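You operate a simulated robot arm through the tools that you are given. There is no shell and no other tool. Be economical: measure what you need, move in short steps, check, and stop when the job is done.

Carry out the task below with a simulated robot arm. There is one attempt and no reset: what you move stays moved.

JOB
Put the brown carton that says "inserts" from the top of the lamp table on the clear pane and the brown carton marked "M6 NUTS" on the grey pane.

The check looks at the end state, three seconds after you hand in, the way a careful person would. Anything else that was tipped, shoved, dropped, spilled or broken makes it a failure.

ROBOT AND FRAMES
A 6-joint arm with a two-finger parallel gripper on a trunk, on a base that drives. Base frame: it is fixed to the floor where the robot stands at the start and does not move with it; the origin is under the middle of the robot, x ahead of it, y to its left, z up. Readings come in m, rad, newtons and seconds.
Its first joint turns from -2.897 to 2.897 rad. Payload 3.43 kg.
Tool frame: the origin (TCP) lies between the finger pads and is the grasp point; the fingertips stand 0.034 m ahead of it; z points along the fingers, y is the line along which they close. Largest opening 0.128 m; finger width 0.024, thickness 0.012; the body of the gripper, 0.048 by 0.13 m, starts 0.096 m behind the TCP.
Orientation is that of the tool frame in the base frame, as a unit quaternion [w, x, y, z]. With the fingers straight down and closing along the base's y, the tool's x points along the base's -x, its y along +y and its z along -z.

CONTROLS
- The arm moves only by the tool servo_tool. Its argument "rows" is text: rows parted by semicolons, each of 6 numbers parted by spaces: the shift along the tool's x, y, z in mm, then the turn, a rotation vector about the tool's x, y, z in rad. In form: tx ty tz ax ay az; .... A call has 1 to 12 rows; each row shifts and turns the commanded pose from where the row before left it, along the tool's axes as they then stand. "hand" is the gripper command, from -1 (shut) to 1 (fully open), values between in proportion, set as the call begins (left out, the last holds). A row lasts 0.2 s, in which the tool goes at most 0.05 m and 0.15 rad; a call with a longer step from one row to the next is refused whole, and so is a gripper value outside its range. Where a pose cannot be reached the arm comes as near as it can. A force on the tool above 40 N (or 10 N above the force at the start of the call, whichever is more), or a blocked arm, ends the call early, and 0.2 s more pass. Each finger travels about 0.153 m/s and halts on what it meets, pressing with about 39 N; the grip force reading is that of the motor and also rises with nothing between the fingers. The clock runs only during rows and for 0.2 s after the last one: add rows that do not move to give the fingers time. It gives the time, the measured TCP pose, the force on the tool (base axes), the opening and the grip force at its end, in the units of the frame above (readings bear some noise), and new pictures: "show" is both (left out), scene, wrist or none.
- Cameras (640 x 400 px; columns grow to the right, rows downward): "scene" is now at [0.1729, 0.1903, 1.2302]; the picture's right is [-0.34, -0.94, 0.00], its down [-0.33, 0.12, -0.94] and it looks along [0.88, -0.32, -0.35] (base axes); focal length 242 px, centre (320, 200). "wrist" rides on the gripper at [0.076, -0.011, -0.16] in the tool frame; the picture's right is [0.15, 0.99, 0.00], its down [-0.88, 0.13, -0.46] and it looks along [-0.45, 0.07, 0.89] (tool axes); focal length 234 px, centre (320, 200). There is no depth. A picture from a camera that has moved, and an enlarged one, comes with that camera's place and axes in the base frame and with its lens. The place of the scene camera against the robot may be out by one fixed shift of up to 0.012 m in any direction.
- drive_base(legs): drives the robot by 1 to 6 legs, each [ahead, left, turn to the left] in m, m and rad, along the robot's own axes; the way and the turn of a leg run together, so that a leg with both is an arc; at most 1.5 m and 3.142 rad a leg. The arm and the cameras ride along, it lands a little off, and it stops where it bumps. It gives what a move gives, and a new picture of the scene camera.
- aim_head(pan, tilt): turns the head with the scene camera to pan (to the left, within 2.496 rad either way) and tilt (down, from -0.506 to 1.204), counted from straight ahead of the robot. It gives what a move gives, and a new picture of the scene camera.
- close_up(camera, box): a new picture of the part [left, top, right, bottom] of that camera's present view, enlarged. It takes no simulated time.
- job_done(): hands the job in; it is judged then, once.

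Go step by step. Nothing tells you exact positions but the pictures and the camera data: compare them with the known pose of the tool, close in by small moves and look again before you grip or let go. The budget is 120 turns and 170 pictures, counting those below and the enlarged ones. Unless the task says otherwise, let go and move clear before handing in, and close with one line.

The tools are called after "Call:" as name(argument=value, ...) on one line, values as JSON. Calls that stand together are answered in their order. servo_tool: Moves the arm, as the interface text tells. Its arguments: {"type":"object","properties":{"rows":{"type":"string"},"hand":{"type":"number"},"show":{"type":"string","enum":["both","scene","wrist","none"]}},"required":["rows"]} The other tools are called the same way: drive_base (legs) drives the base; aim_head (pan, tilt) turns the head that bears the scene camera; close_up (camera, box) takes an enlarged picture of a part of a camera's view; job_done () hands the job in.

At the start:

```text
clock: 0.0
tool_pos: [0.4597, 0.1067, 1.1127]
tool_rot: [0.0, 0.001, 1.0, 0.0]
ft_force: [-0.7, -1.2, 0.3]
finger_gap: 0.128
finger_force: 0.0
robot x, y, heading: [0.0026, -0.0027, -0.001]
head pan, tilt: [-0.346, 0.358]
```

scene: 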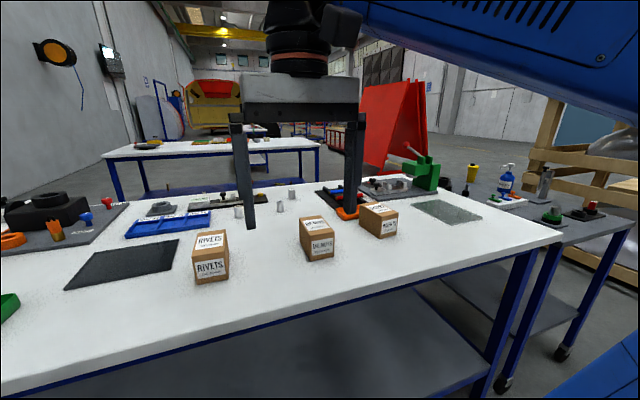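
wrist: 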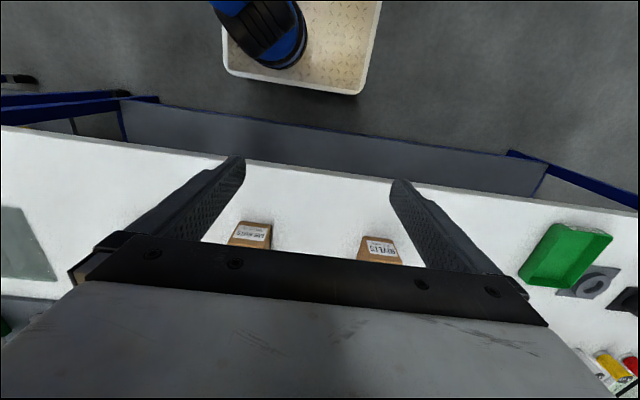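

I see three cartons on the bench, a dark pane on the left and a clear-looking pane on the right. I'll read the labels first.

Call:
close_up(camera="scene", box=[160, 180, 420, 300])

Call:
close_up(camera="scene", box=[380, 120, 640, 270])

Call:
close_up(camera="scene", box=[0, 130, 240, 320])

```text
2.46 times, centred on (290, 240) of scene
camera zoom: at [0.1729, 0.1903, 1.2302], right [-0.34, -0.94, 0.0], down [-0.33, 0.12, -0.94], along [0.88, -0.32, -0.35], focal length 596 px, centre (394, 102)
```

zoom: 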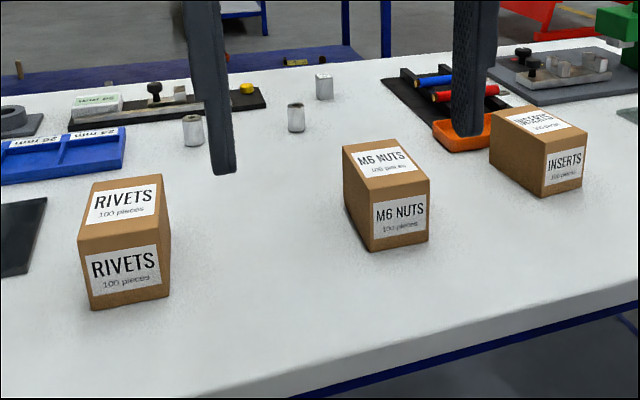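

```text
2.46 times, centred on (510, 195) of scene
camera zoom: at [0.1729, 0.1903, 1.2302], right [-0.34, -0.94, 0.0], down [-0.33, 0.12, -0.94], along [0.88, -0.32, -0.35], focal length 596 px, centre (-148, 212)
```

zoom: 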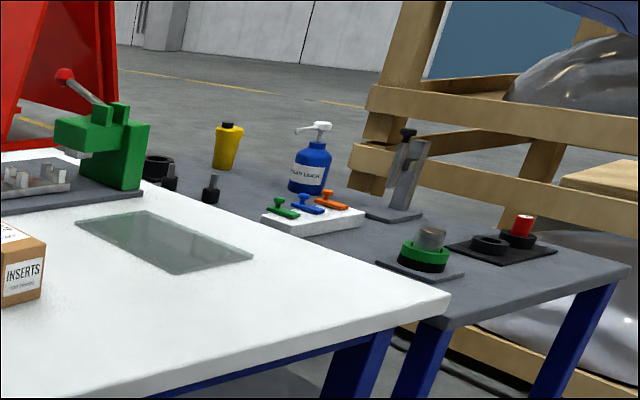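

```text
2.11 times, centred on (120, 225) of scene
camera zoom: at [0.1729, 0.1903, 1.2302], right [-0.34, -0.94, 0.0], down [-0.33, 0.12, -0.94], along [0.88, -0.32, -0.35], focal length 510 px, centre (741, 147)
```

zoom: 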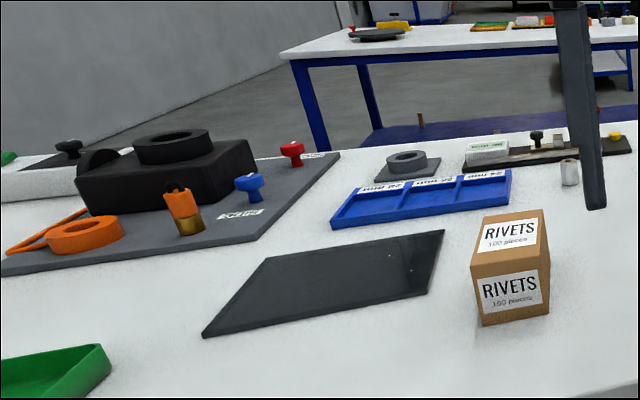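

The bench holds RIVETS, M6 NUTS and an INSERTS carton. The job names a "lamp table", though, so there may be another one. I'll look around.

Call:
aim_head(pan=0.7, tilt=0.35)

Call:
aim_head(pan=1.9, tilt=0.35)

Call:
aim_head(pan=-1.4, tilt=0.35)

Call:
aim_head(pan=-2.4, tilt=0.35)

```text
clock: 1.3
tool_pos: [0.4607, 0.1069, 1.1118]
tool_rot: [0.001, 0.0, 1.0, 0.0]
ft_force: [-0.3, 0.8, 0.1]
finger_gap: 0.1281
finger_force: 0.0
robot x, y, heading: [0.0001, 0.0022, -0.0]
head pan, tilt: [0.7, 0.351]
camera scene: at [0.1566, 0.2818, 1.2308], right [0.64, -0.77, 0.0], down [-0.26, -0.22, -0.94], along [0.72, 0.6, -0.34], focal length 242 px, centre (320, 200)
```

scene: 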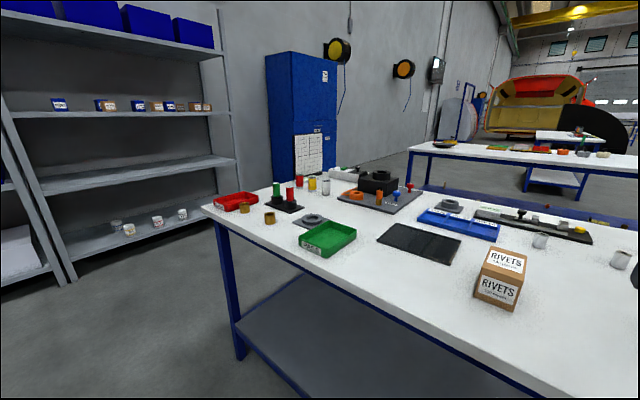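

```text
clock: 2.7
tool_pos: [0.461, 0.1066, 1.1119]
tool_rot: [0.0, -0.001, 1.0, -0.001]
ft_force: [-0.4, -1.1, -0.1]
finger_gap: 0.128
finger_force: 0.1
robot x, y, heading: [0.0001, -0.0008, 0.0]
head pan, tilt: [1.901, 0.351]
camera scene: at [0.0553, 0.31, 1.2308], right [0.95, 0.32, 0.0], down [0.11, -0.33, -0.94], along [-0.3, 0.89, -0.34], focal length 242 px, centre (320, 200)
```

scene: 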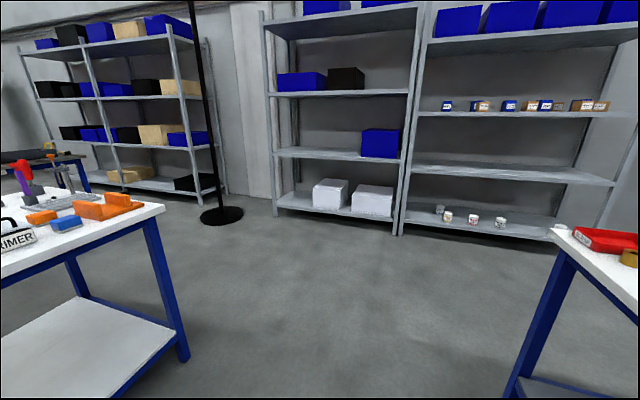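

```text
clock: 5.5
tool_pos: [0.4609, 0.107, 1.1108]
tool_rot: [0.0, 0.0, 1.0, 0.0]
ft_force: [-0.4, -0.5, 0.0]
finger_gap: 0.1282
finger_force: 0.0
robot x, y, heading: [-0.0008, -0.0003, -0.003]
head pan, tilt: [-1.4, 0.351]
camera scene: at [0.1013, 0.1301, 1.2308], right [-0.99, -0.17, 0.0], down [-0.06, 0.34, -0.94], along [0.16, -0.93, -0.34], focal length 242 px, centre (320, 200)
```

scene: 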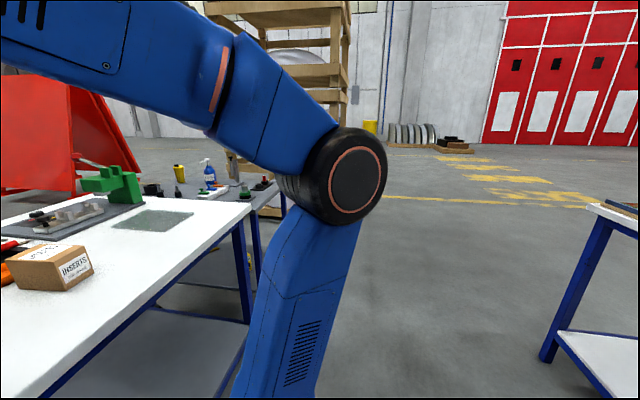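

```text
clock: 6.8
tool_pos: [0.4605, 0.1078, 1.1118]
tool_rot: [0.001, 0.0, 1.0, 0.0]
ft_force: [-1.3, 1.0, -0.2]
finger_gap: 0.1277
finger_force: 0.1
robot x, y, heading: [-0.0016, 0.0021, 0.001]
head pan, tilt: [-2.4, 0.351]
camera scene: at [0.0168, 0.1589, 1.2308], right [-0.68, 0.74, 0.0], down [0.25, 0.23, -0.94], along [-0.69, -0.64, -0.34], focal length 242 px, centre (320, 200)
```

scene: 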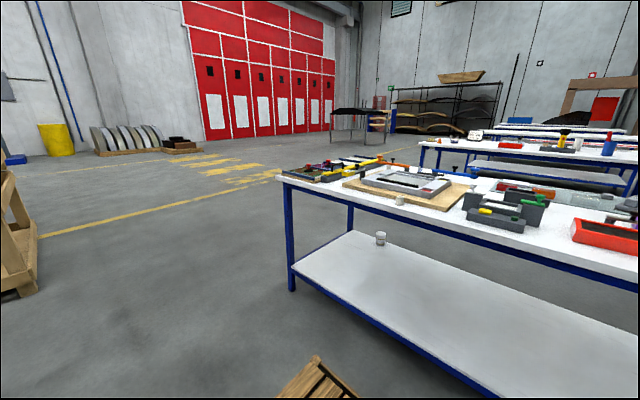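

Behind the robot is another table, and there's a tall black pole that could be a lamp to the rear left. I'll look that way.

Call:
aim_head(pan=2.49, tilt=0.3)

Call:
aim_head(pan=2.2, tilt=-0.3)

```text
clock: 10.6
tool_pos: [0.4614, 0.1067, 1.1111]
tool_rot: [0.001, 0.0, 1.0, 0.0]
ft_force: [0.1, -0.6, 0.5]
finger_gap: 0.1279
finger_force: 0.0
robot x, y, heading: [0.0032, 0.0021, -0.003]
head pan, tilt: [2.491, 0.3]
camera scene: at [0.0111, 0.2784, 1.2356], right [0.61, 0.8, 0.0], down [0.24, -0.18, -0.96], along [-0.76, 0.58, -0.3], focal length 242 px, centre (320, 200)
```

scene: 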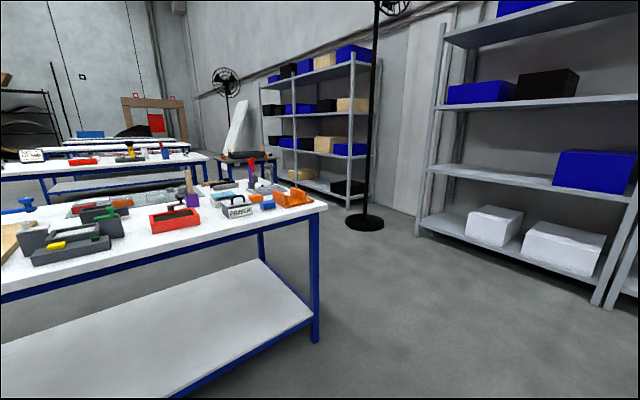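

```text
clock: 11.6
tool_pos: [0.4597, 0.106, 1.1119]
tool_rot: [0.0, 0.001, 1.0, -0.001]
ft_force: [0.3, -0.1, -0.3]
finger_gap: 0.1278
finger_force: 0.1
robot x, y, heading: [0.0013, 0.0013, -0.002]
head pan, tilt: [2.201, -0.3]
camera scene: at [0.039, 0.2854, 1.2887], right [0.81, 0.59, 0.0], down [-0.17, 0.24, -0.96], along [-0.56, 0.77, 0.29], focal length 242 px, centre (320, 200)
```

scene: 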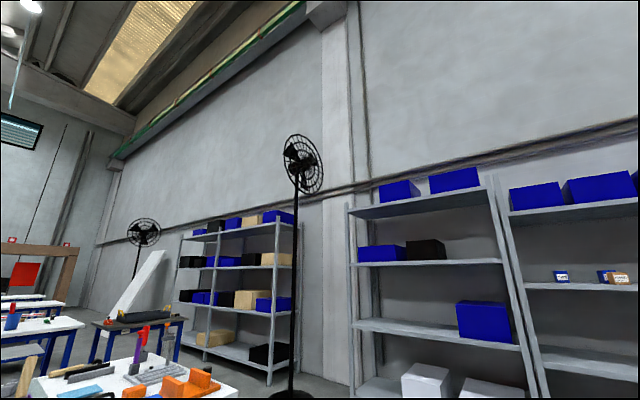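

Those poles are fans. Next I'll inspect the far tables ahead and the wall with the amber lamps.

Call:
aim_head(pan=0.2, tilt=0.1)

Call:
close_up(camera="scene", box=[120, 130, 440, 330])

Call:
aim_head(pan=-0.55, tilt=0.1)

Call:
close_up(camera="scene", box=[0, 130, 320, 330])

```text
clock: 13.6
tool_pos: [0.4608, 0.1058, 1.1122]
tool_rot: [-0.001, -0.001, 1.0, 0.0]
ft_force: [0.2, 0.6, -0.4]
finger_gap: 0.128
finger_force: 0.0
robot x, y, heading: [-0.0003, 0.0021, -0.003]
head pan, tilt: [0.201, 0.099]
camera scene: at [0.1756, 0.2402, 1.2542], right [0.2, -0.98, 0.0], down [-0.1, -0.02, -1.0], along [0.97, 0.2, -0.1], focal length 242 px, centre (320, 200)
```

scene: 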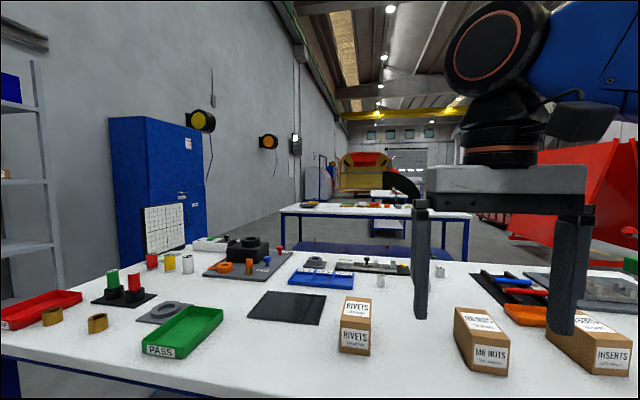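

```text
2.00 times, centred on (280, 230) of scene
camera zoom: at [0.1756, 0.2402, 1.2542], right [0.2, -0.98, 0.0], down [-0.1, -0.02, -1.0], along [0.97, 0.2, -0.1], focal length 484 px, centre (400, 140)
```

zoom: 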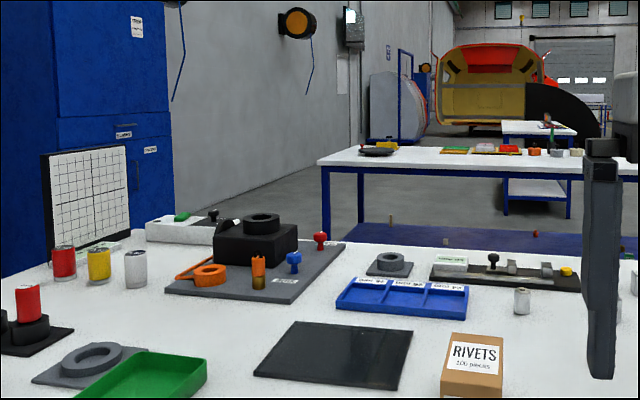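

```text
clock: 14.7
tool_pos: [0.4589, 0.1077, 1.1121]
tool_rot: [0.0, 0.0, 1.0, 0.0]
ft_force: [-0.4, 0.4, 0.5]
finger_gap: 0.1279
finger_force: 0.0
robot x, y, heading: [0.0032, 0.0003, 0.0]
head pan, tilt: [-0.55, 0.099]
camera scene: at [0.1639, 0.1738, 1.2542], right [-0.52, -0.85, 0.0], down [-0.08, 0.05, -0.99], along [0.85, -0.52, -0.1], focal length 242 px, centre (320, 200)
```

scene: 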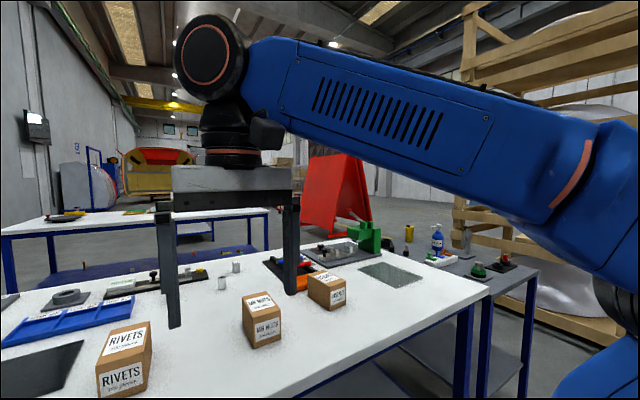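

```text
2.00 times, centred on (160, 230) of scene
camera zoom: at [0.1639, 0.1738, 1.2542], right [-0.52, -0.85, 0.0], down [-0.08, 0.05, -0.99], along [0.85, -0.52, -0.1], focal length 484 px, centre (640, 140)
```

zoom: 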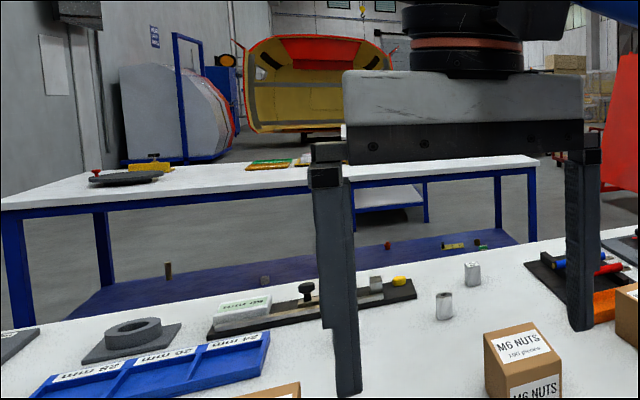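

The only INSERTS carton so far is on the bench in front of me. I'll check the other tables more carefully for cartons and lamps before committing.

Call:
aim_head(pan=-2.49, tilt=0.3)

Call:
close_up(camera="scene", box=[240, 110, 640, 260])

Call:
aim_head(pan=2.49, tilt=0.3)

Call:
close_up(camera="scene", box=[0, 130, 320, 280])

Call:
aim_head(pan=1.5, tilt=0.2)

Call:
close_up(camera="scene", box=[200, 80, 520, 280])

```text
clock: 16.6
tool_pos: [0.4604, 0.1067, 1.113]
tool_rot: [0.0, 0.0, 1.0, 0.0]
ft_force: [0.1, 0.5, 0.3]
finger_gap: 0.1279
finger_force: 0.0
robot x, y, heading: [-0.003, -0.0023, -0.0]
head pan, tilt: [-2.491, 0.3]
camera scene: at [0.0111, 0.1652, 1.2356], right [-0.61, 0.8, 0.0], down [0.23, 0.18, -0.96], along [-0.76, -0.58, -0.3], focal length 242 px, centre (320, 200)
```

scene: 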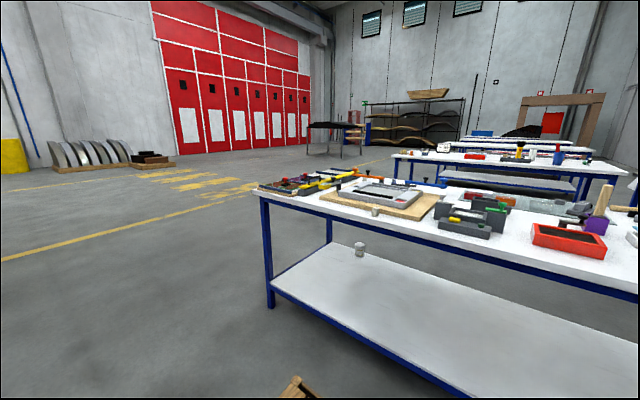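

```text
1.60 times, centred on (440, 185) of scene
camera zoom: at [0.0111, 0.1652, 1.2356], right [-0.61, 0.8, 0.0], down [0.23, 0.18, -0.96], along [-0.76, -0.58, -0.3], focal length 387 px, centre (128, 224)
```

zoom: 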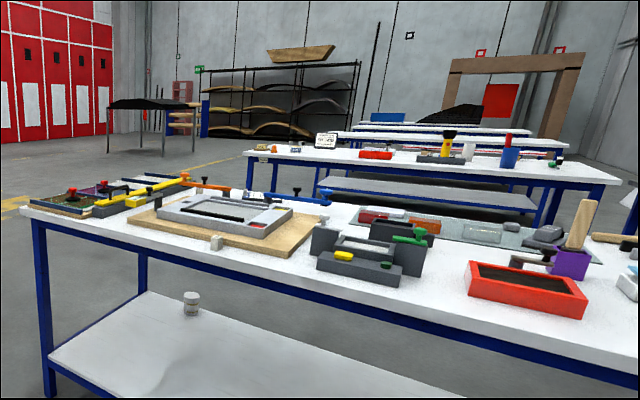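

```text
clock: 20.5
tool_pos: [0.4608, 0.1064, 1.1118]
tool_rot: [0.0, 0.0, 1.0, 0.0]
ft_force: [1.0, 0.0, 0.7]
finger_gap: 0.1278
finger_force: 0.1
robot x, y, heading: [-0.0015, -0.005, -0.001]
head pan, tilt: [2.491, 0.3]
camera scene: at [0.0111, 0.2784, 1.2356], right [0.61, 0.8, 0.0], down [0.24, -0.18, -0.96], along [-0.76, 0.58, -0.3], focal length 242 px, centre (320, 200)
```

scene: 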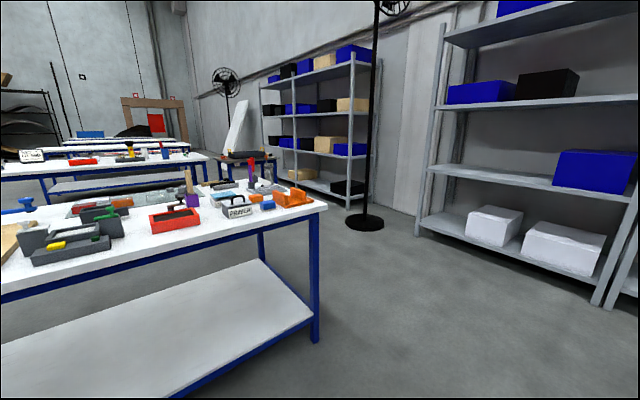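

```text
2.00 times, centred on (160, 205) of scene
camera zoom: at [0.0111, 0.2784, 1.2356], right [0.61, 0.8, 0.0], down [0.24, -0.18, -0.96], along [-0.76, 0.58, -0.3], focal length 484 px, centre (640, 190)
```

zoom: 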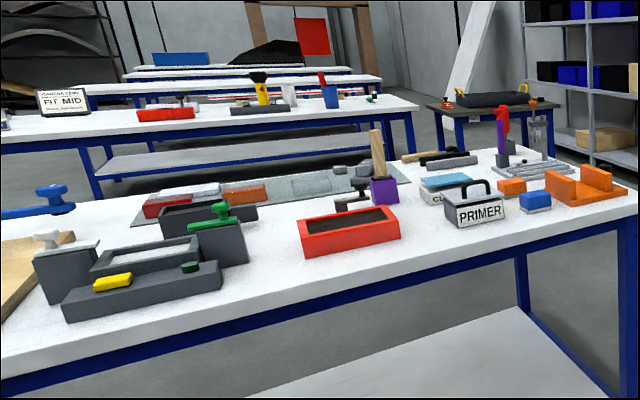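

```text
clock: 21.7
tool_pos: [0.4606, 0.1061, 1.1125]
tool_rot: [0.0, 0.0, 1.0, 0.0]
ft_force: [0.6, 0.2, -0.1]
finger_gap: 0.1275
finger_force: 0.1
robot x, y, heading: [0.001, -0.0002, -0.001]
head pan, tilt: [1.499, 0.201]
camera scene: at [0.092, 0.3148, 1.2448], right [1.0, -0.07, 0.0], down [-0.01, -0.2, -0.98], along [0.07, 0.98, -0.2], focal length 242 px, centre (320, 200)
```

scene: 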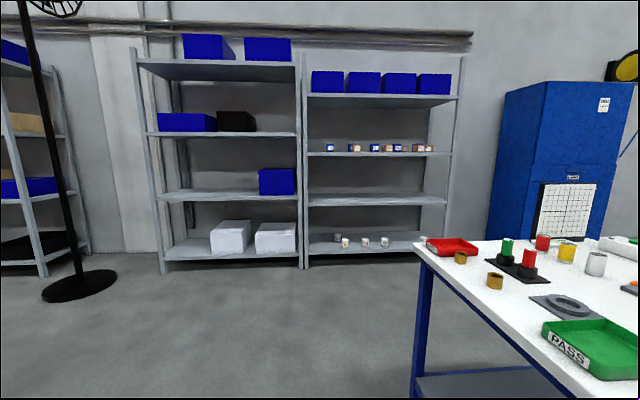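

```text
2.00 times, centred on (360, 180) of scene
camera zoom: at [0.092, 0.3148, 1.2448], right [1.0, -0.07, 0.0], down [-0.01, -0.2, -0.98], along [0.07, 0.98, -0.2], focal length 484 px, centre (240, 240)
```

zoom: 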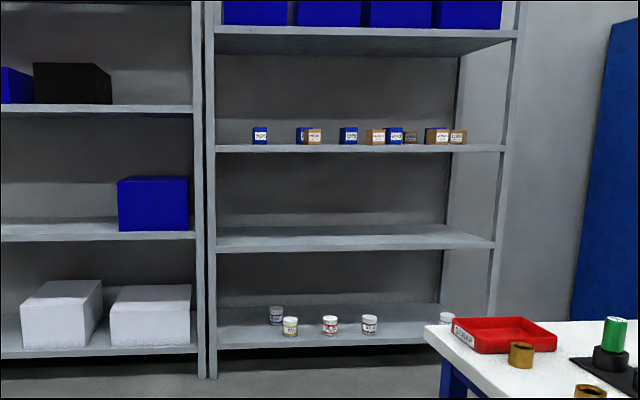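

No other lamp or table carton shows up, apart from small cartons on the wall shelf. I'll check the bench's undershelf and the right side before acting.

Call:
aim_head(pan=-0.2, tilt=0.9)

Call:
aim_head(pan=-0.9, tilt=0.6)

```text
clock: 23.5
tool_pos: [0.4613, 0.107, 1.1123]
tool_rot: [0.0, -0.001, 1.0, 0.0]
ft_force: [-0.9, 0.4, 0.8]
finger_gap: 0.128
finger_force: 0.1
robot x, y, heading: [0.0034, -0.0017, -0.0]
head pan, tilt: [-0.201, 0.901]
camera scene: at [0.1594, 0.2068, 1.1833], right [-0.2, -0.98, 0.0], down [-0.77, 0.16, -0.62], along [0.61, -0.12, -0.78], focal length 242 px, centre (320, 200)
```

scene: 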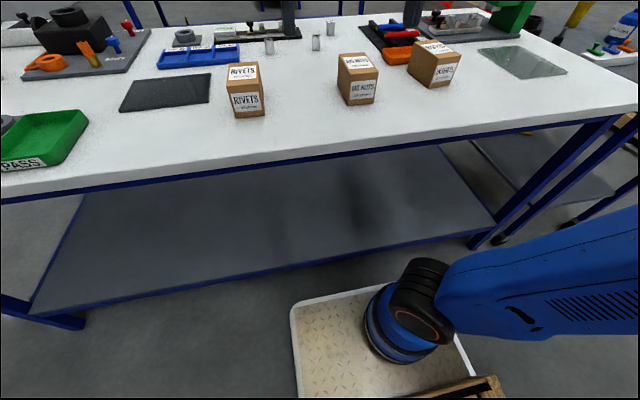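

```text
clock: 24.5
tool_pos: [0.461, 0.1051, 1.1125]
tool_rot: [0.0, 0.0, 1.0, 0.0]
ft_force: [0.2, -0.4, -0.1]
finger_gap: 0.128
finger_force: 0.2
robot x, y, heading: [-0.0006, -0.0008, -0.003]
head pan, tilt: [-0.901, 0.6]
camera scene: at [0.1403, 0.1526, 1.208], right [-0.78, -0.62, 0.0], down [-0.35, 0.44, -0.82], along [0.51, -0.65, -0.57], focal length 242 px, centre (320, 200)
```

scene: 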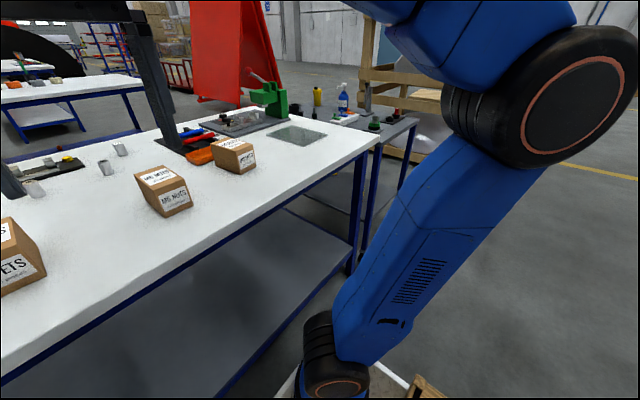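

The undershelf is empty, so the INSERTS carton on this bench is the one to move. Now I'll measure the cartons and panes from a steeper view.

Call:
aim_head(pan=-0.2, tilt=0.6)

Call:
close_up(camera="scene", box=[320, 80, 480, 180])

Call:
close_up(camera="scene", box=[440, 80, 600, 180])

Call:
close_up(camera="scene", box=[80, 110, 240, 210])

```text
clock: 25.6
tool_pos: [0.4606, 0.1069, 1.1126]
tool_rot: [-0.001, 0.0, 1.0, 0.0]
ft_force: [0.4, 0.2, -0.2]
finger_gap: 0.1278
finger_force: 0.0
robot x, y, heading: [0.0025, -0.0, -0.002]
head pan, tilt: [-0.201, 0.6]
camera scene: at [0.172, 0.2042, 1.2081], right [-0.2, -0.98, 0.0], down [-0.55, 0.11, -0.83], along [0.81, -0.17, -0.56], focal length 242 px, centre (320, 200)
```

scene: 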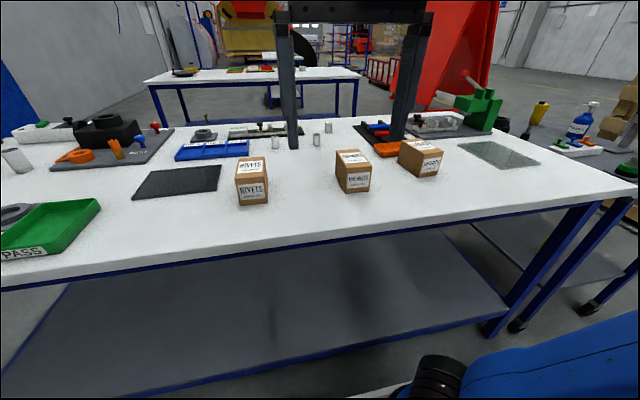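

```text
4.00 times, centred on (400, 130) of scene
camera zoom: at [0.172, 0.2042, 1.2081], right [-0.2, -0.98, 0.0], down [-0.55, 0.11, -0.83], along [0.81, -0.17, -0.56], focal length 969 px, centre (0, 480)
```

zoom: 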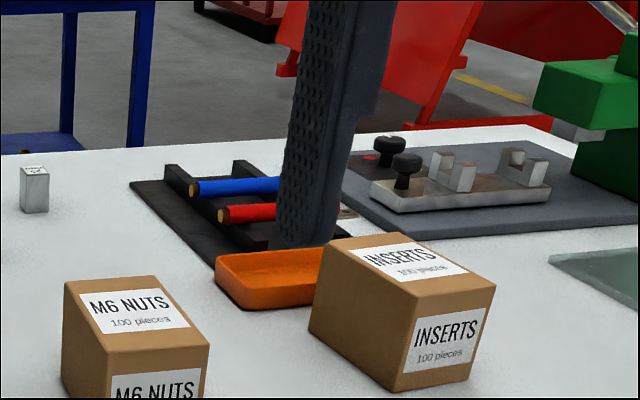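

```text
4.00 times, centred on (520, 130) of scene
camera zoom: at [0.172, 0.2042, 1.2081], right [-0.2, -0.98, 0.0], down [-0.55, 0.11, -0.83], along [0.81, -0.17, -0.56], focal length 969 px, centre (-480, 480)
```

zoom: 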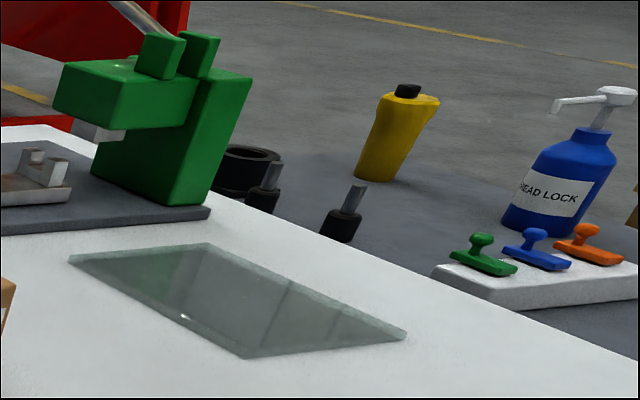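

```text
4.00 times, centred on (160, 160) of scene
camera zoom: at [0.172, 0.2042, 1.2081], right [-0.2, -0.98, 0.0], down [-0.55, 0.11, -0.83], along [0.81, -0.17, -0.56], focal length 969 px, centre (960, 360)
```

zoom: 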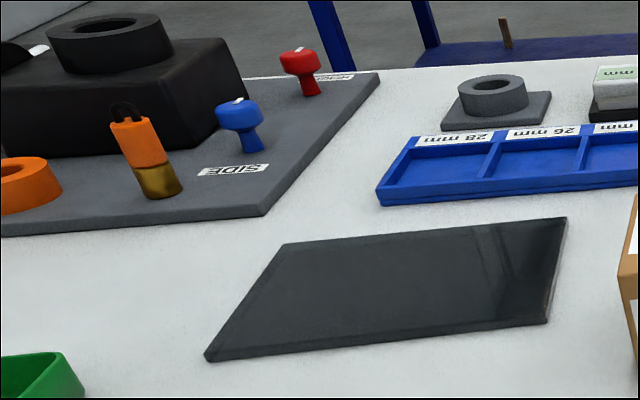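

The bench geometry is measured: INSERTS is near (0.78, -0.23), the clear pane is centred near (0.82, -0.55) and the grey pane near (0.84, 0.47). I'll drive right so that INSERTS and the clear pane are both in easy reach.

Call:
drive_base(legs=[[0, -0.38, 0]])

Call:
aim_head(pan=0.0, tilt=0.6)

```text
clock: 28.0
tool_pos: [0.4606, -0.2748, 1.1121]
tool_rot: [0.0, 0.003, 1.0, 0.0]
ft_force: [0.6, 0.4, 0.2]
finger_gap: 0.1278
finger_force: 0.0
robot x, y, heading: [0.0, -0.378, -0.009]
head pan, tilt: [-0.201, 0.6]
camera scene: at [0.1721, -0.1757, 1.2081], right [-0.2, -0.98, 0.0], down [-0.55, 0.12, -0.83], along [0.81, -0.17, -0.56], focal length 242 px, centre (320, 200)
```

scene: 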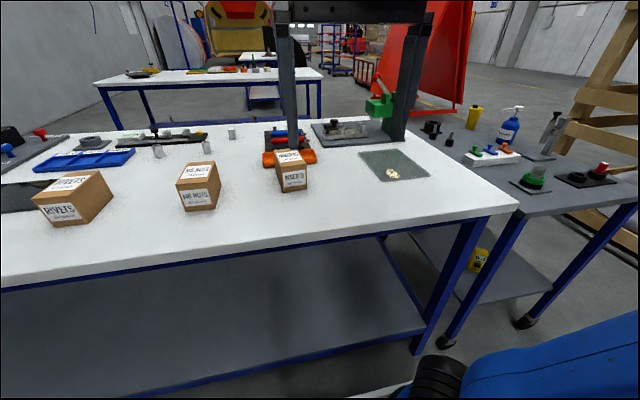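

```text
clock: 28.7
tool_pos: [0.4611, -0.2741, 1.1117]
tool_rot: [0.0, 0.002, 1.0, -0.001]
ft_force: [-0.3, 0.0, -0.2]
finger_gap: 0.1279
finger_force: 0.1
robot x, y, heading: [-0.0003, -0.3781, -0.001]
head pan, tilt: [0.0, 0.6]
camera scene: at [0.174, -0.1582, 1.2081], right [-0.01, -1.0, 0.0], down [-0.56, 0.0, -0.83], along [0.83, -0.01, -0.56], focal length 242 px, centre (320, 200)
```

scene: 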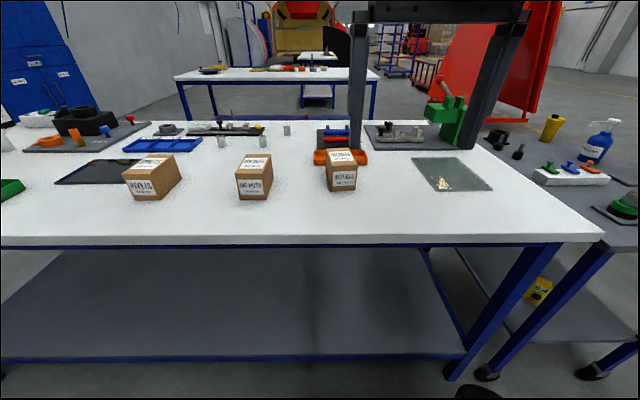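

From here I'll re-measure INSERTS and M6 NUTS and see what the bright patch on the clear pane is.

Call:
close_up(camera="scene", box=[220, 110, 380, 210])

Call:
close_up(camera="scene", box=[390, 120, 518, 200])

```text
4.00 times, centred on (300, 160) of scene
camera zoom: at [0.174, -0.1582, 1.2081], right [-0.01, -1.0, 0.0], down [-0.56, 0.0, -0.83], along [0.83, -0.01, -0.56], focal length 969 px, centre (400, 360)
```

zoom: 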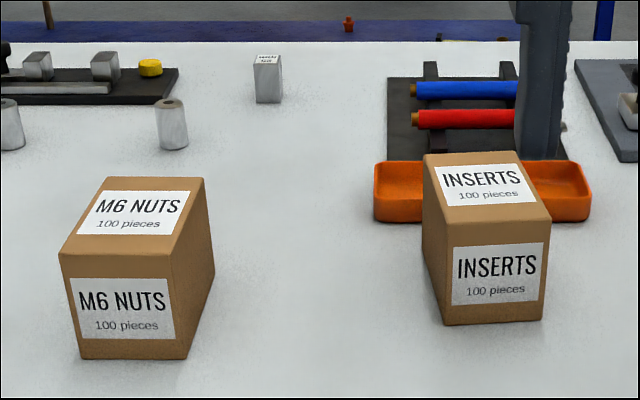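

```text
5.00 times, centred on (454, 160) of scene
camera zoom: at [0.174, -0.1582, 1.2081], right [-0.01, -1.0, 0.0], down [-0.56, 0.0, -0.83], along [0.83, -0.01, -0.56], focal length 1211 px, centre (-350, 400)
```

zoom: 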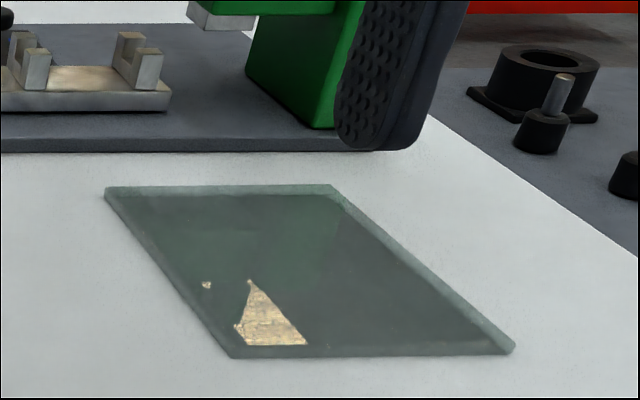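

The patch is only a reflection. I'll bring the tool over INSERTS, staying high.

Call:
servo_tool(rows="-50 8 0 0 0 0;-50 8 0 0 0 0;-50 8 0 0 0 0;-50 8 0 0 0 0;-50 8 0 0 0 0;-50 8 0 0 0 0;0 0 0 0 0 0", hand=1)

```text
refused: row 1 steps farther than a row can; nothing moved
```

Call:
servo_tool(rows="-45 7 0 0 0 0;-45 7 0 0 0 0;-45 7 0 0 0 0;-45 7 0 0 0 0;-45 7 0 0 0 0;-45 7 0 0 0 0;-40 4 0 0 0 0;0 0 0 0 0 -0.12;0 0 0 0 0 0", hand=1)

```text
clock: 30.7
tool_pos: [0.769, -0.231, 1.1122]
tool_rot: [0.0, -0.058, 0.998, -0.001]
ft_force: [-0.2, 0.4, 0.0]
finger_gap: 0.1278
finger_force: 0.1
robot x, y, heading: [-0.0016, -0.382, -0.007]
head pan, tilt: [0.0, 0.6]
camera scene: at [0.174, -0.1581, 1.208], right [-0.01, -1.0, 0.0], down [-0.56, 0.0, -0.83], along [0.82, 0.0, -0.57], focal length 242 px, centre (320, 200)
camera wrist: at [0.6955, -0.2515, 1.2719], right [-0.26, 0.97, 0.0], down [0.86, 0.23, 0.46], along [0.44, 0.12, -0.89], focal length 234 px, centre (320, 200)
```

scene: 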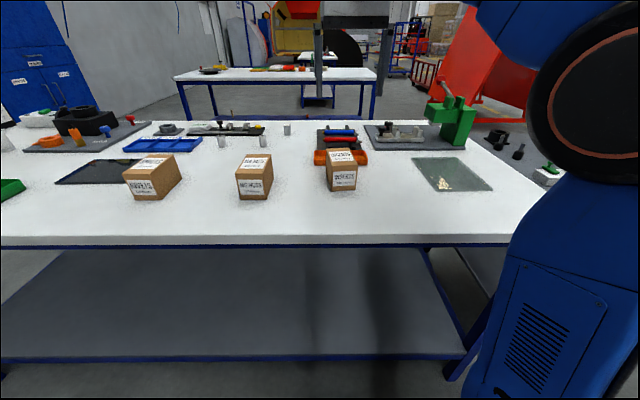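
wrist: 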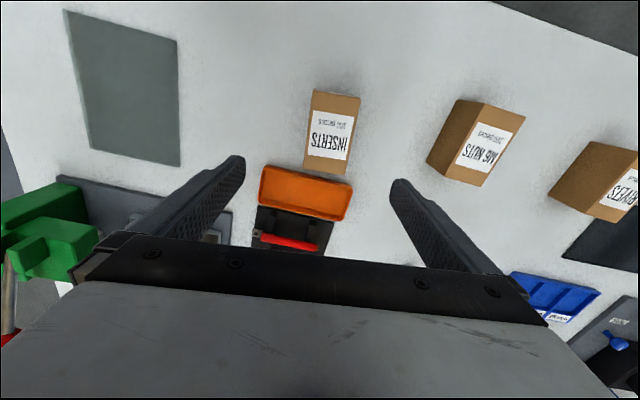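

The wrist view puts INSERTS at about (0.763, -0.218) with a yaw of about 0.13. I'll correct for that and come down to just above its top.

Call:
servo_tool(rows="3 13 0 0 0 -0.014;0 0 45 0 0 0;0 0 45 0 0 0;0 0 35 0 0 0;0 0 15 0 0 0;0 0 0 0 0 0")

Call:
close_up(camera="scene", box=[270, 110, 430, 210])

```text
clock: 32.1
tool_pos: [0.765, -0.217, 0.9717]
tool_rot: [0.0, -0.064, 0.998, 0.0]
ft_force: [-0.2, 0.1, -0.8]
finger_gap: 0.1278
finger_force: 0.0
robot x, y, heading: [-0.0013, -0.3808, -0.008]
head pan, tilt: [0.0, 0.6]
camera scene: at [0.174, -0.1581, 1.208], right [-0.01, -1.0, 0.0], down [-0.56, 0.0, -0.83], along [0.82, 0.0, -0.56], focal length 242 px, centre (320, 200)
camera wrist: at [0.6917, -0.2394, 1.1319], right [-0.27, 0.96, 0.0], down [0.86, 0.24, 0.46], along [0.44, 0.12, -0.89], focal length 234 px, centre (320, 200)
```

scene: 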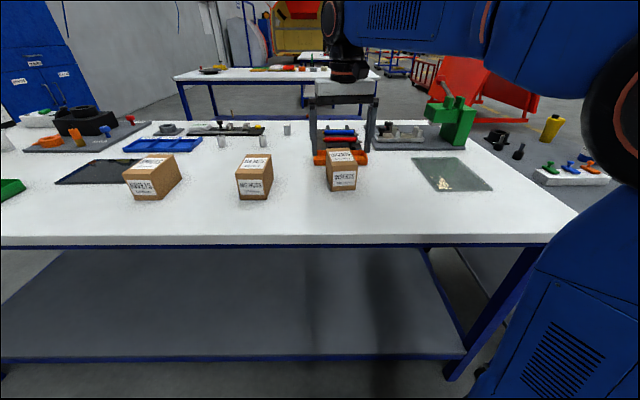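
wrist: 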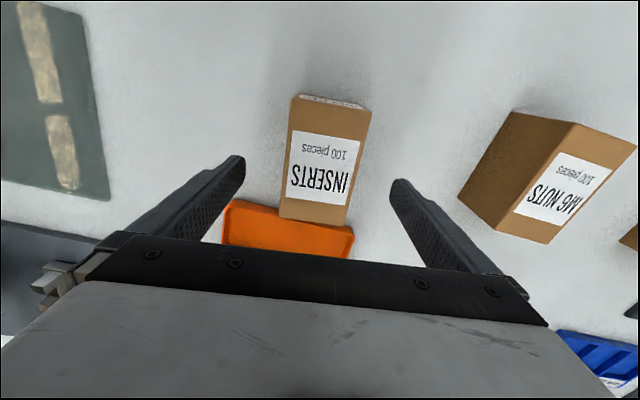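

```text
4.00 times, centred on (350, 160) of scene
camera zoom: at [0.174, -0.1581, 1.208], right [-0.01, -1.0, 0.0], down [-0.56, 0.0, -0.83], along [0.82, 0.0, -0.56], focal length 969 px, centre (200, 360)
```

zoom: 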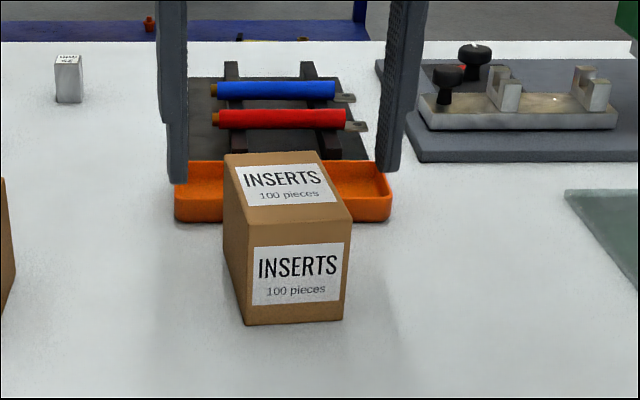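

The tool is centred on the carton at both heights, so I'll lower to grip height and close.

Call:
servo_tool(rows="2 0 35 0 0 -0.01;0 0 32 0 0 0;0 0 0 0 0 0", show="wrist")

Call:
servo_tool(rows="0 0 0 0 0 0;0 0 0 0 0 0;0 0 0 0 0 0;0 0 0 0 0 0", hand=-1, show="both")

```text
clock: 32.9
tool_pos: [0.7631, -0.2174, 0.906]
tool_rot: [0.0, -0.069, 0.998, -0.001]
ft_force: [-0.4, 0.6, -0.4]
finger_gap: 0.1281
finger_force: 0.0
robot x, y, heading: [-0.0008, -0.3784, -0.009]
head pan, tilt: [0.0, 0.6]
camera wrist: at [0.689, -0.2403, 1.0664], right [-0.28, 0.96, 0.0], down [0.85, 0.25, 0.46], along [0.44, 0.13, -0.89], focal length 234 px, centre (320, 200)
```

wrist: 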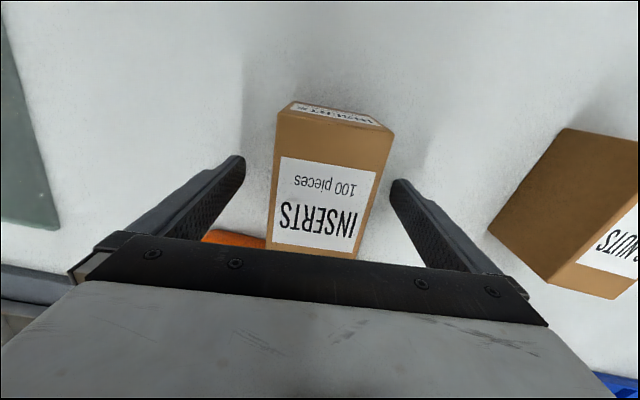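

```text
clock: 33.9
tool_pos: [0.7634, -0.2186, 0.9063]
tool_rot: [0.0, -0.069, 0.998, -0.001]
ft_force: [0.5, -0.7, 0.1]
finger_gap: 0.0661
finger_force: 38.9
robot x, y, heading: [-0.0006, -0.3805, -0.004]
head pan, tilt: [0.0, 0.6]
camera scene: at [0.1741, -0.1581, 1.208], right [-0.01, -1.0, 0.0], down [-0.57, 0.0, -0.82], along [0.82, 0.0, -0.57], focal length 242 px, centre (320, 200)
camera wrist: at [0.6891, -0.2403, 1.0665], right [-0.28, 0.96, 0.0], down [0.85, 0.25, 0.46], along [0.44, 0.13, -0.89], focal length 234 px, centre (320, 200)
```

scene: 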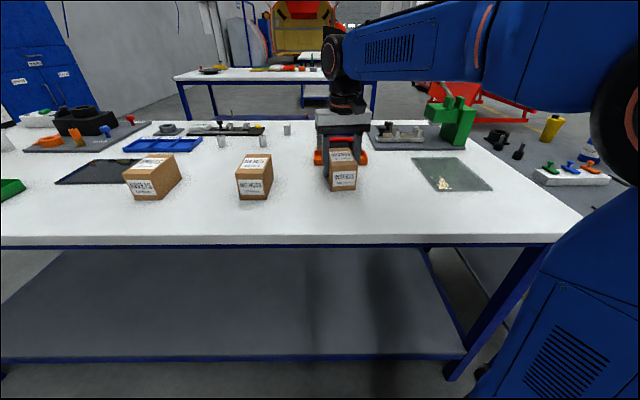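
wrist: 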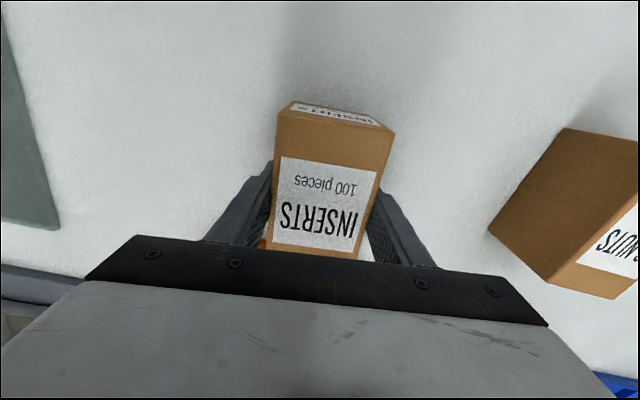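

INSERTS is gripped (gap 0.066). I'll lift it, check, then carry it over the clear pane.

Call:
servo_tool(rows="0 0 -30 0 0 0;0 0 -45 0 0 0;0 0 -35 0 0 0;0 0 0 0 0 0.138;0 0 0 0 0 0", show="wrist")

```text
clock: 35.1
tool_pos: [0.763, -0.2178, 1.0156]
tool_rot: [0.0, 0.0, 1.0, 0.0]
ft_force: [-0.1, 0.3, -1.7]
finger_gap: 0.066
finger_force: 39.2
robot x, y, heading: [-0.0005, -0.3816, -0.006]
head pan, tilt: [0.0, 0.6]
camera wrist: at [0.6883, -0.2293, 1.1759], right [-0.15, 0.99, 0.0], down [0.88, 0.13, 0.46], along [0.45, 0.07, -0.89], focal length 234 px, centre (320, 200)
```

wrist: 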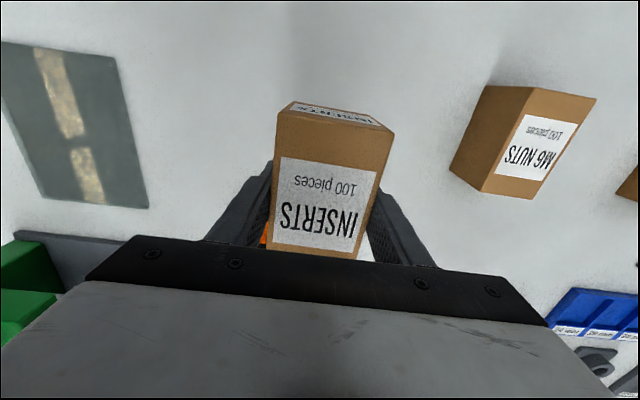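

It lifted cleanly. Now I'll carry it to above the clear pane at about (0.80, -0.54).

Call:
servo_tool(rows="-5 -46 0 0 0 0;-5 -46 0 0 0 0;-5 -46 0 0 0 0;-5 -46 0 0 0 0;-5 -46 0 0 0 0;-6 -46 0 0 0 0;-6 -46 0 0 0 0;0 0 0 0 0 0;0 0 0 0 0 0")

Call:
close_up(camera="scene", box=[380, 90, 540, 190])

```text
clock: 37.1
tool_pos: [0.8034, -0.5391, 1.0158]
tool_rot: [0.0, 0.0, 1.0, 0.0]
ft_force: [0.3, -0.3, -2.2]
finger_gap: 0.0663
finger_force: 39.3
robot x, y, heading: [-0.001, -0.3786, -0.008]
head pan, tilt: [0.0, 0.6]
camera scene: at [0.1741, -0.1582, 1.208], right [-0.01, -1.0, 0.0], down [-0.57, 0.0, -0.82], along [0.82, 0.0, -0.57], focal length 242 px, centre (320, 200)
camera wrist: at [0.7282, -0.5502, 1.1759], right [-0.15, 0.99, 0.0], down [0.88, 0.13, 0.46], along [0.45, 0.07, -0.89], focal length 234 px, centre (320, 200)
```

scene: 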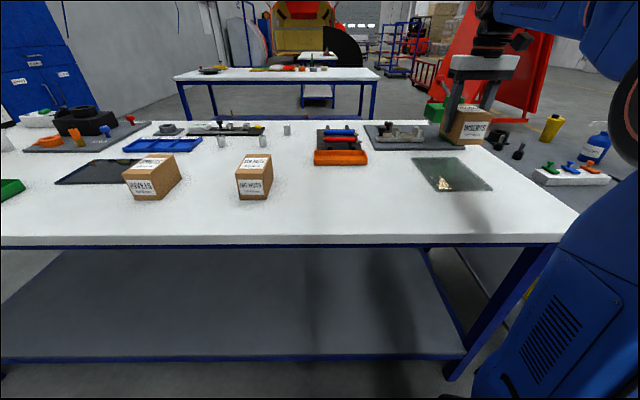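
wrist: 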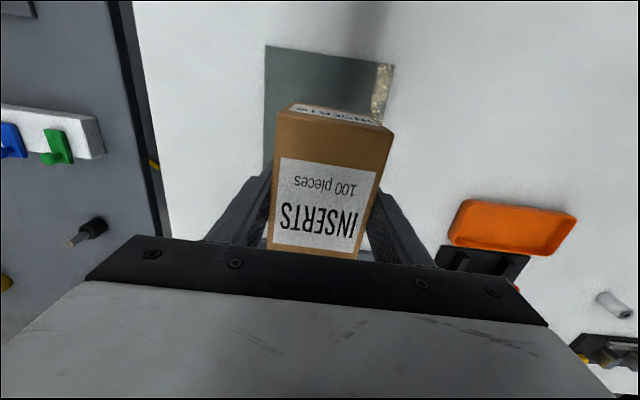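

```text
4.00 times, centred on (460, 140) of scene
camera zoom: at [0.1741, -0.1582, 1.208], right [-0.01, -1.0, 0.0], down [-0.57, 0.0, -0.82], along [0.82, 0.0, -0.57], focal length 969 px, centre (-240, 440)
```

zoom: 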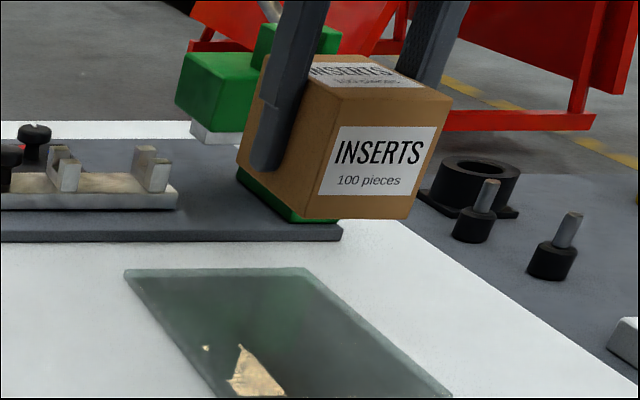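

The pane spans about x 0.70–0.90 and y -0.615 to -0.467, so the carton is centred. I'll lower it in decreasing steps until I feel contact.

Call:
servo_tool(rows="1 0 40 0 0 0;0 0 30 0 0 0;0 0 20 0 0 0;0 0 3 0 0 0;0 0 0 0 0 0", show="wrist")

Call:
close_up(camera="scene", box=[396, 120, 524, 200])

```text
clock: 38.3
tool_pos: [0.7997, -0.5401, 0.9225]
tool_rot: [0.0, -0.001, 1.0, 0.0]
ft_force: [0.2, -0.2, -2.0]
finger_gap: 0.0661
finger_force: 38.7
robot x, y, heading: [0.0028, -0.3819, -0.002]
head pan, tilt: [0.0, 0.6]
camera wrist: at [0.7246, -0.5517, 1.0823], right [-0.15, 0.99, 0.0], down [0.88, 0.13, 0.46], along [0.45, 0.07, -0.89], focal length 234 px, centre (320, 200)
```

wrist: 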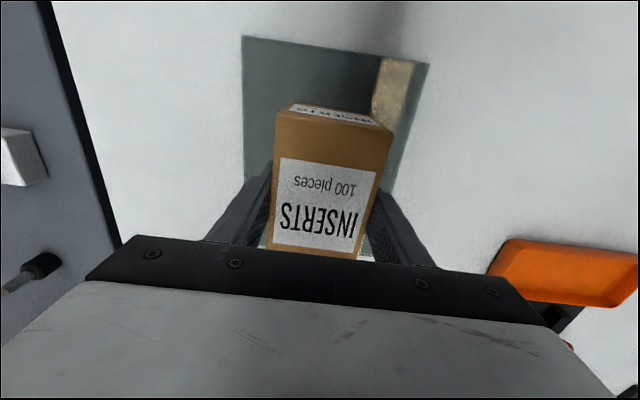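

```text
5.00 times, centred on (460, 160) of scene
camera zoom: at [0.1741, -0.1581, 1.208], right [-0.01, -1.0, 0.0], down [-0.57, 0.0, -0.82], along [0.82, 0.0, -0.57], focal length 1211 px, centre (-380, 400)
```

zoom: 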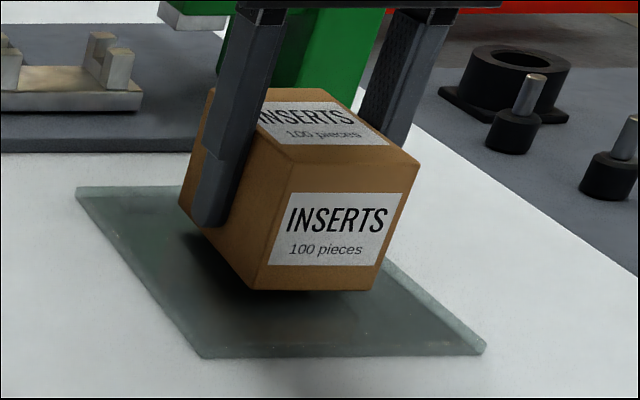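

Still a small gap above the pane. I'll go on down in 2 mm steps, watching the force.

Call:
servo_tool(rows="0 0 2 0 0 0;0 0 2 0 0 0;0 0 1 0 0 0;0 0 0 0 0 0", show="none")

Call:
servo_tool(rows="0 0 1 0 0 0;0 0 1 0 0 0;0 0 0 0 0 0", show="none")

Call:
close_up(camera="scene", box=[396, 120, 524, 200])

```text
clock: 39.3
tool_pos: [0.7993, -0.5401, 0.9174]
tool_rot: [0.0, 0.0, 1.0, 0.0]
ft_force: [-0.1, -0.1, -2.4]
finger_gap: 0.066
finger_force: 38.9
robot x, y, heading: [-0.0007, -0.3781, -0.003]
head pan, tilt: [0.0, 0.6]
```

```text
clock: 40.1
tool_pos: [0.801, -0.5407, 0.915]
tool_rot: [0.0, 0.0, 1.0, -0.001]
ft_force: [-0.5, 0.5, -3.6]
finger_gap: 0.0658
finger_force: 38.7
robot x, y, heading: [-0.004, -0.3792, -0.001]
head pan, tilt: [0.0, 0.6]
```

```text
5.00 times, centred on (460, 160) of scene
camera zoom: at [0.1741, -0.1581, 1.208], right [-0.01, -1.0, 0.0], down [-0.57, 0.0, -0.82], along [0.82, 0.0, -0.57], focal length 1211 px, centre (-380, 400)
```

zoom: 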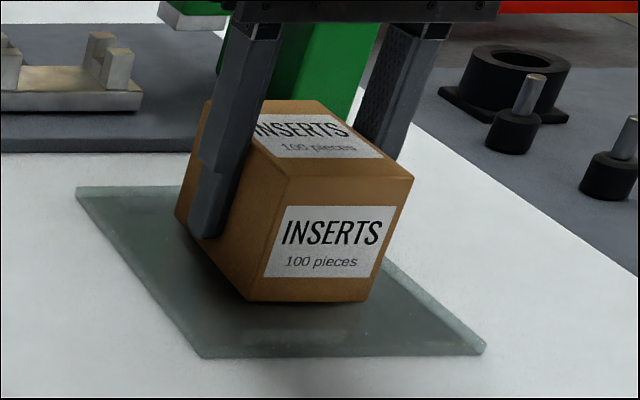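

Call:
servo_tool(rows="0 0 1 0 0 0;0 0 0 0 0 0", show="none")

Call:
servo_tool(rows="0 0 1 0 0 0;0 0 0 0 0 0", show="none")

Call:
servo_tool(rows="0 0 1 0 0 0;0 0 0 0 0 0", show="none")

```text
clock: 40.7
tool_pos: [0.7994, -0.5386, 0.9146]
tool_rot: [0.001, 0.0, 1.0, 0.0]
ft_force: [4.4, -1.7, 11.5]
finger_gap: 0.0656
finger_force: 38.8
robot x, y, heading: [-0.0015, -0.3777, -0.004]
head pan, tilt: [0.0, 0.6]
```

```text
clock: 41.3
tool_pos: [0.8002, -0.5395, 0.9139]
tool_rot: [0.002, 0.0, 1.0, 0.0]
ft_force: [6.4, 4.2, 34.7]
finger_gap: 0.0658
finger_force: 39.5
robot x, y, heading: [-0.0013, -0.3781, -0.005]
head pan, tilt: [0.0, 0.6]
```

```text
clock: 41.9
tool_pos: [0.8003, -0.5397, 0.913]
tool_rot: [0.001, 0.0, 1.0, 0.0]
ft_force: [6.9, 2.4, 35.0]
finger_gap: 0.0659
finger_force: 39.5
robot x, y, heading: [0.0003, -0.3757, -0.004]
head pan, tilt: [0.0, 0.6]
```

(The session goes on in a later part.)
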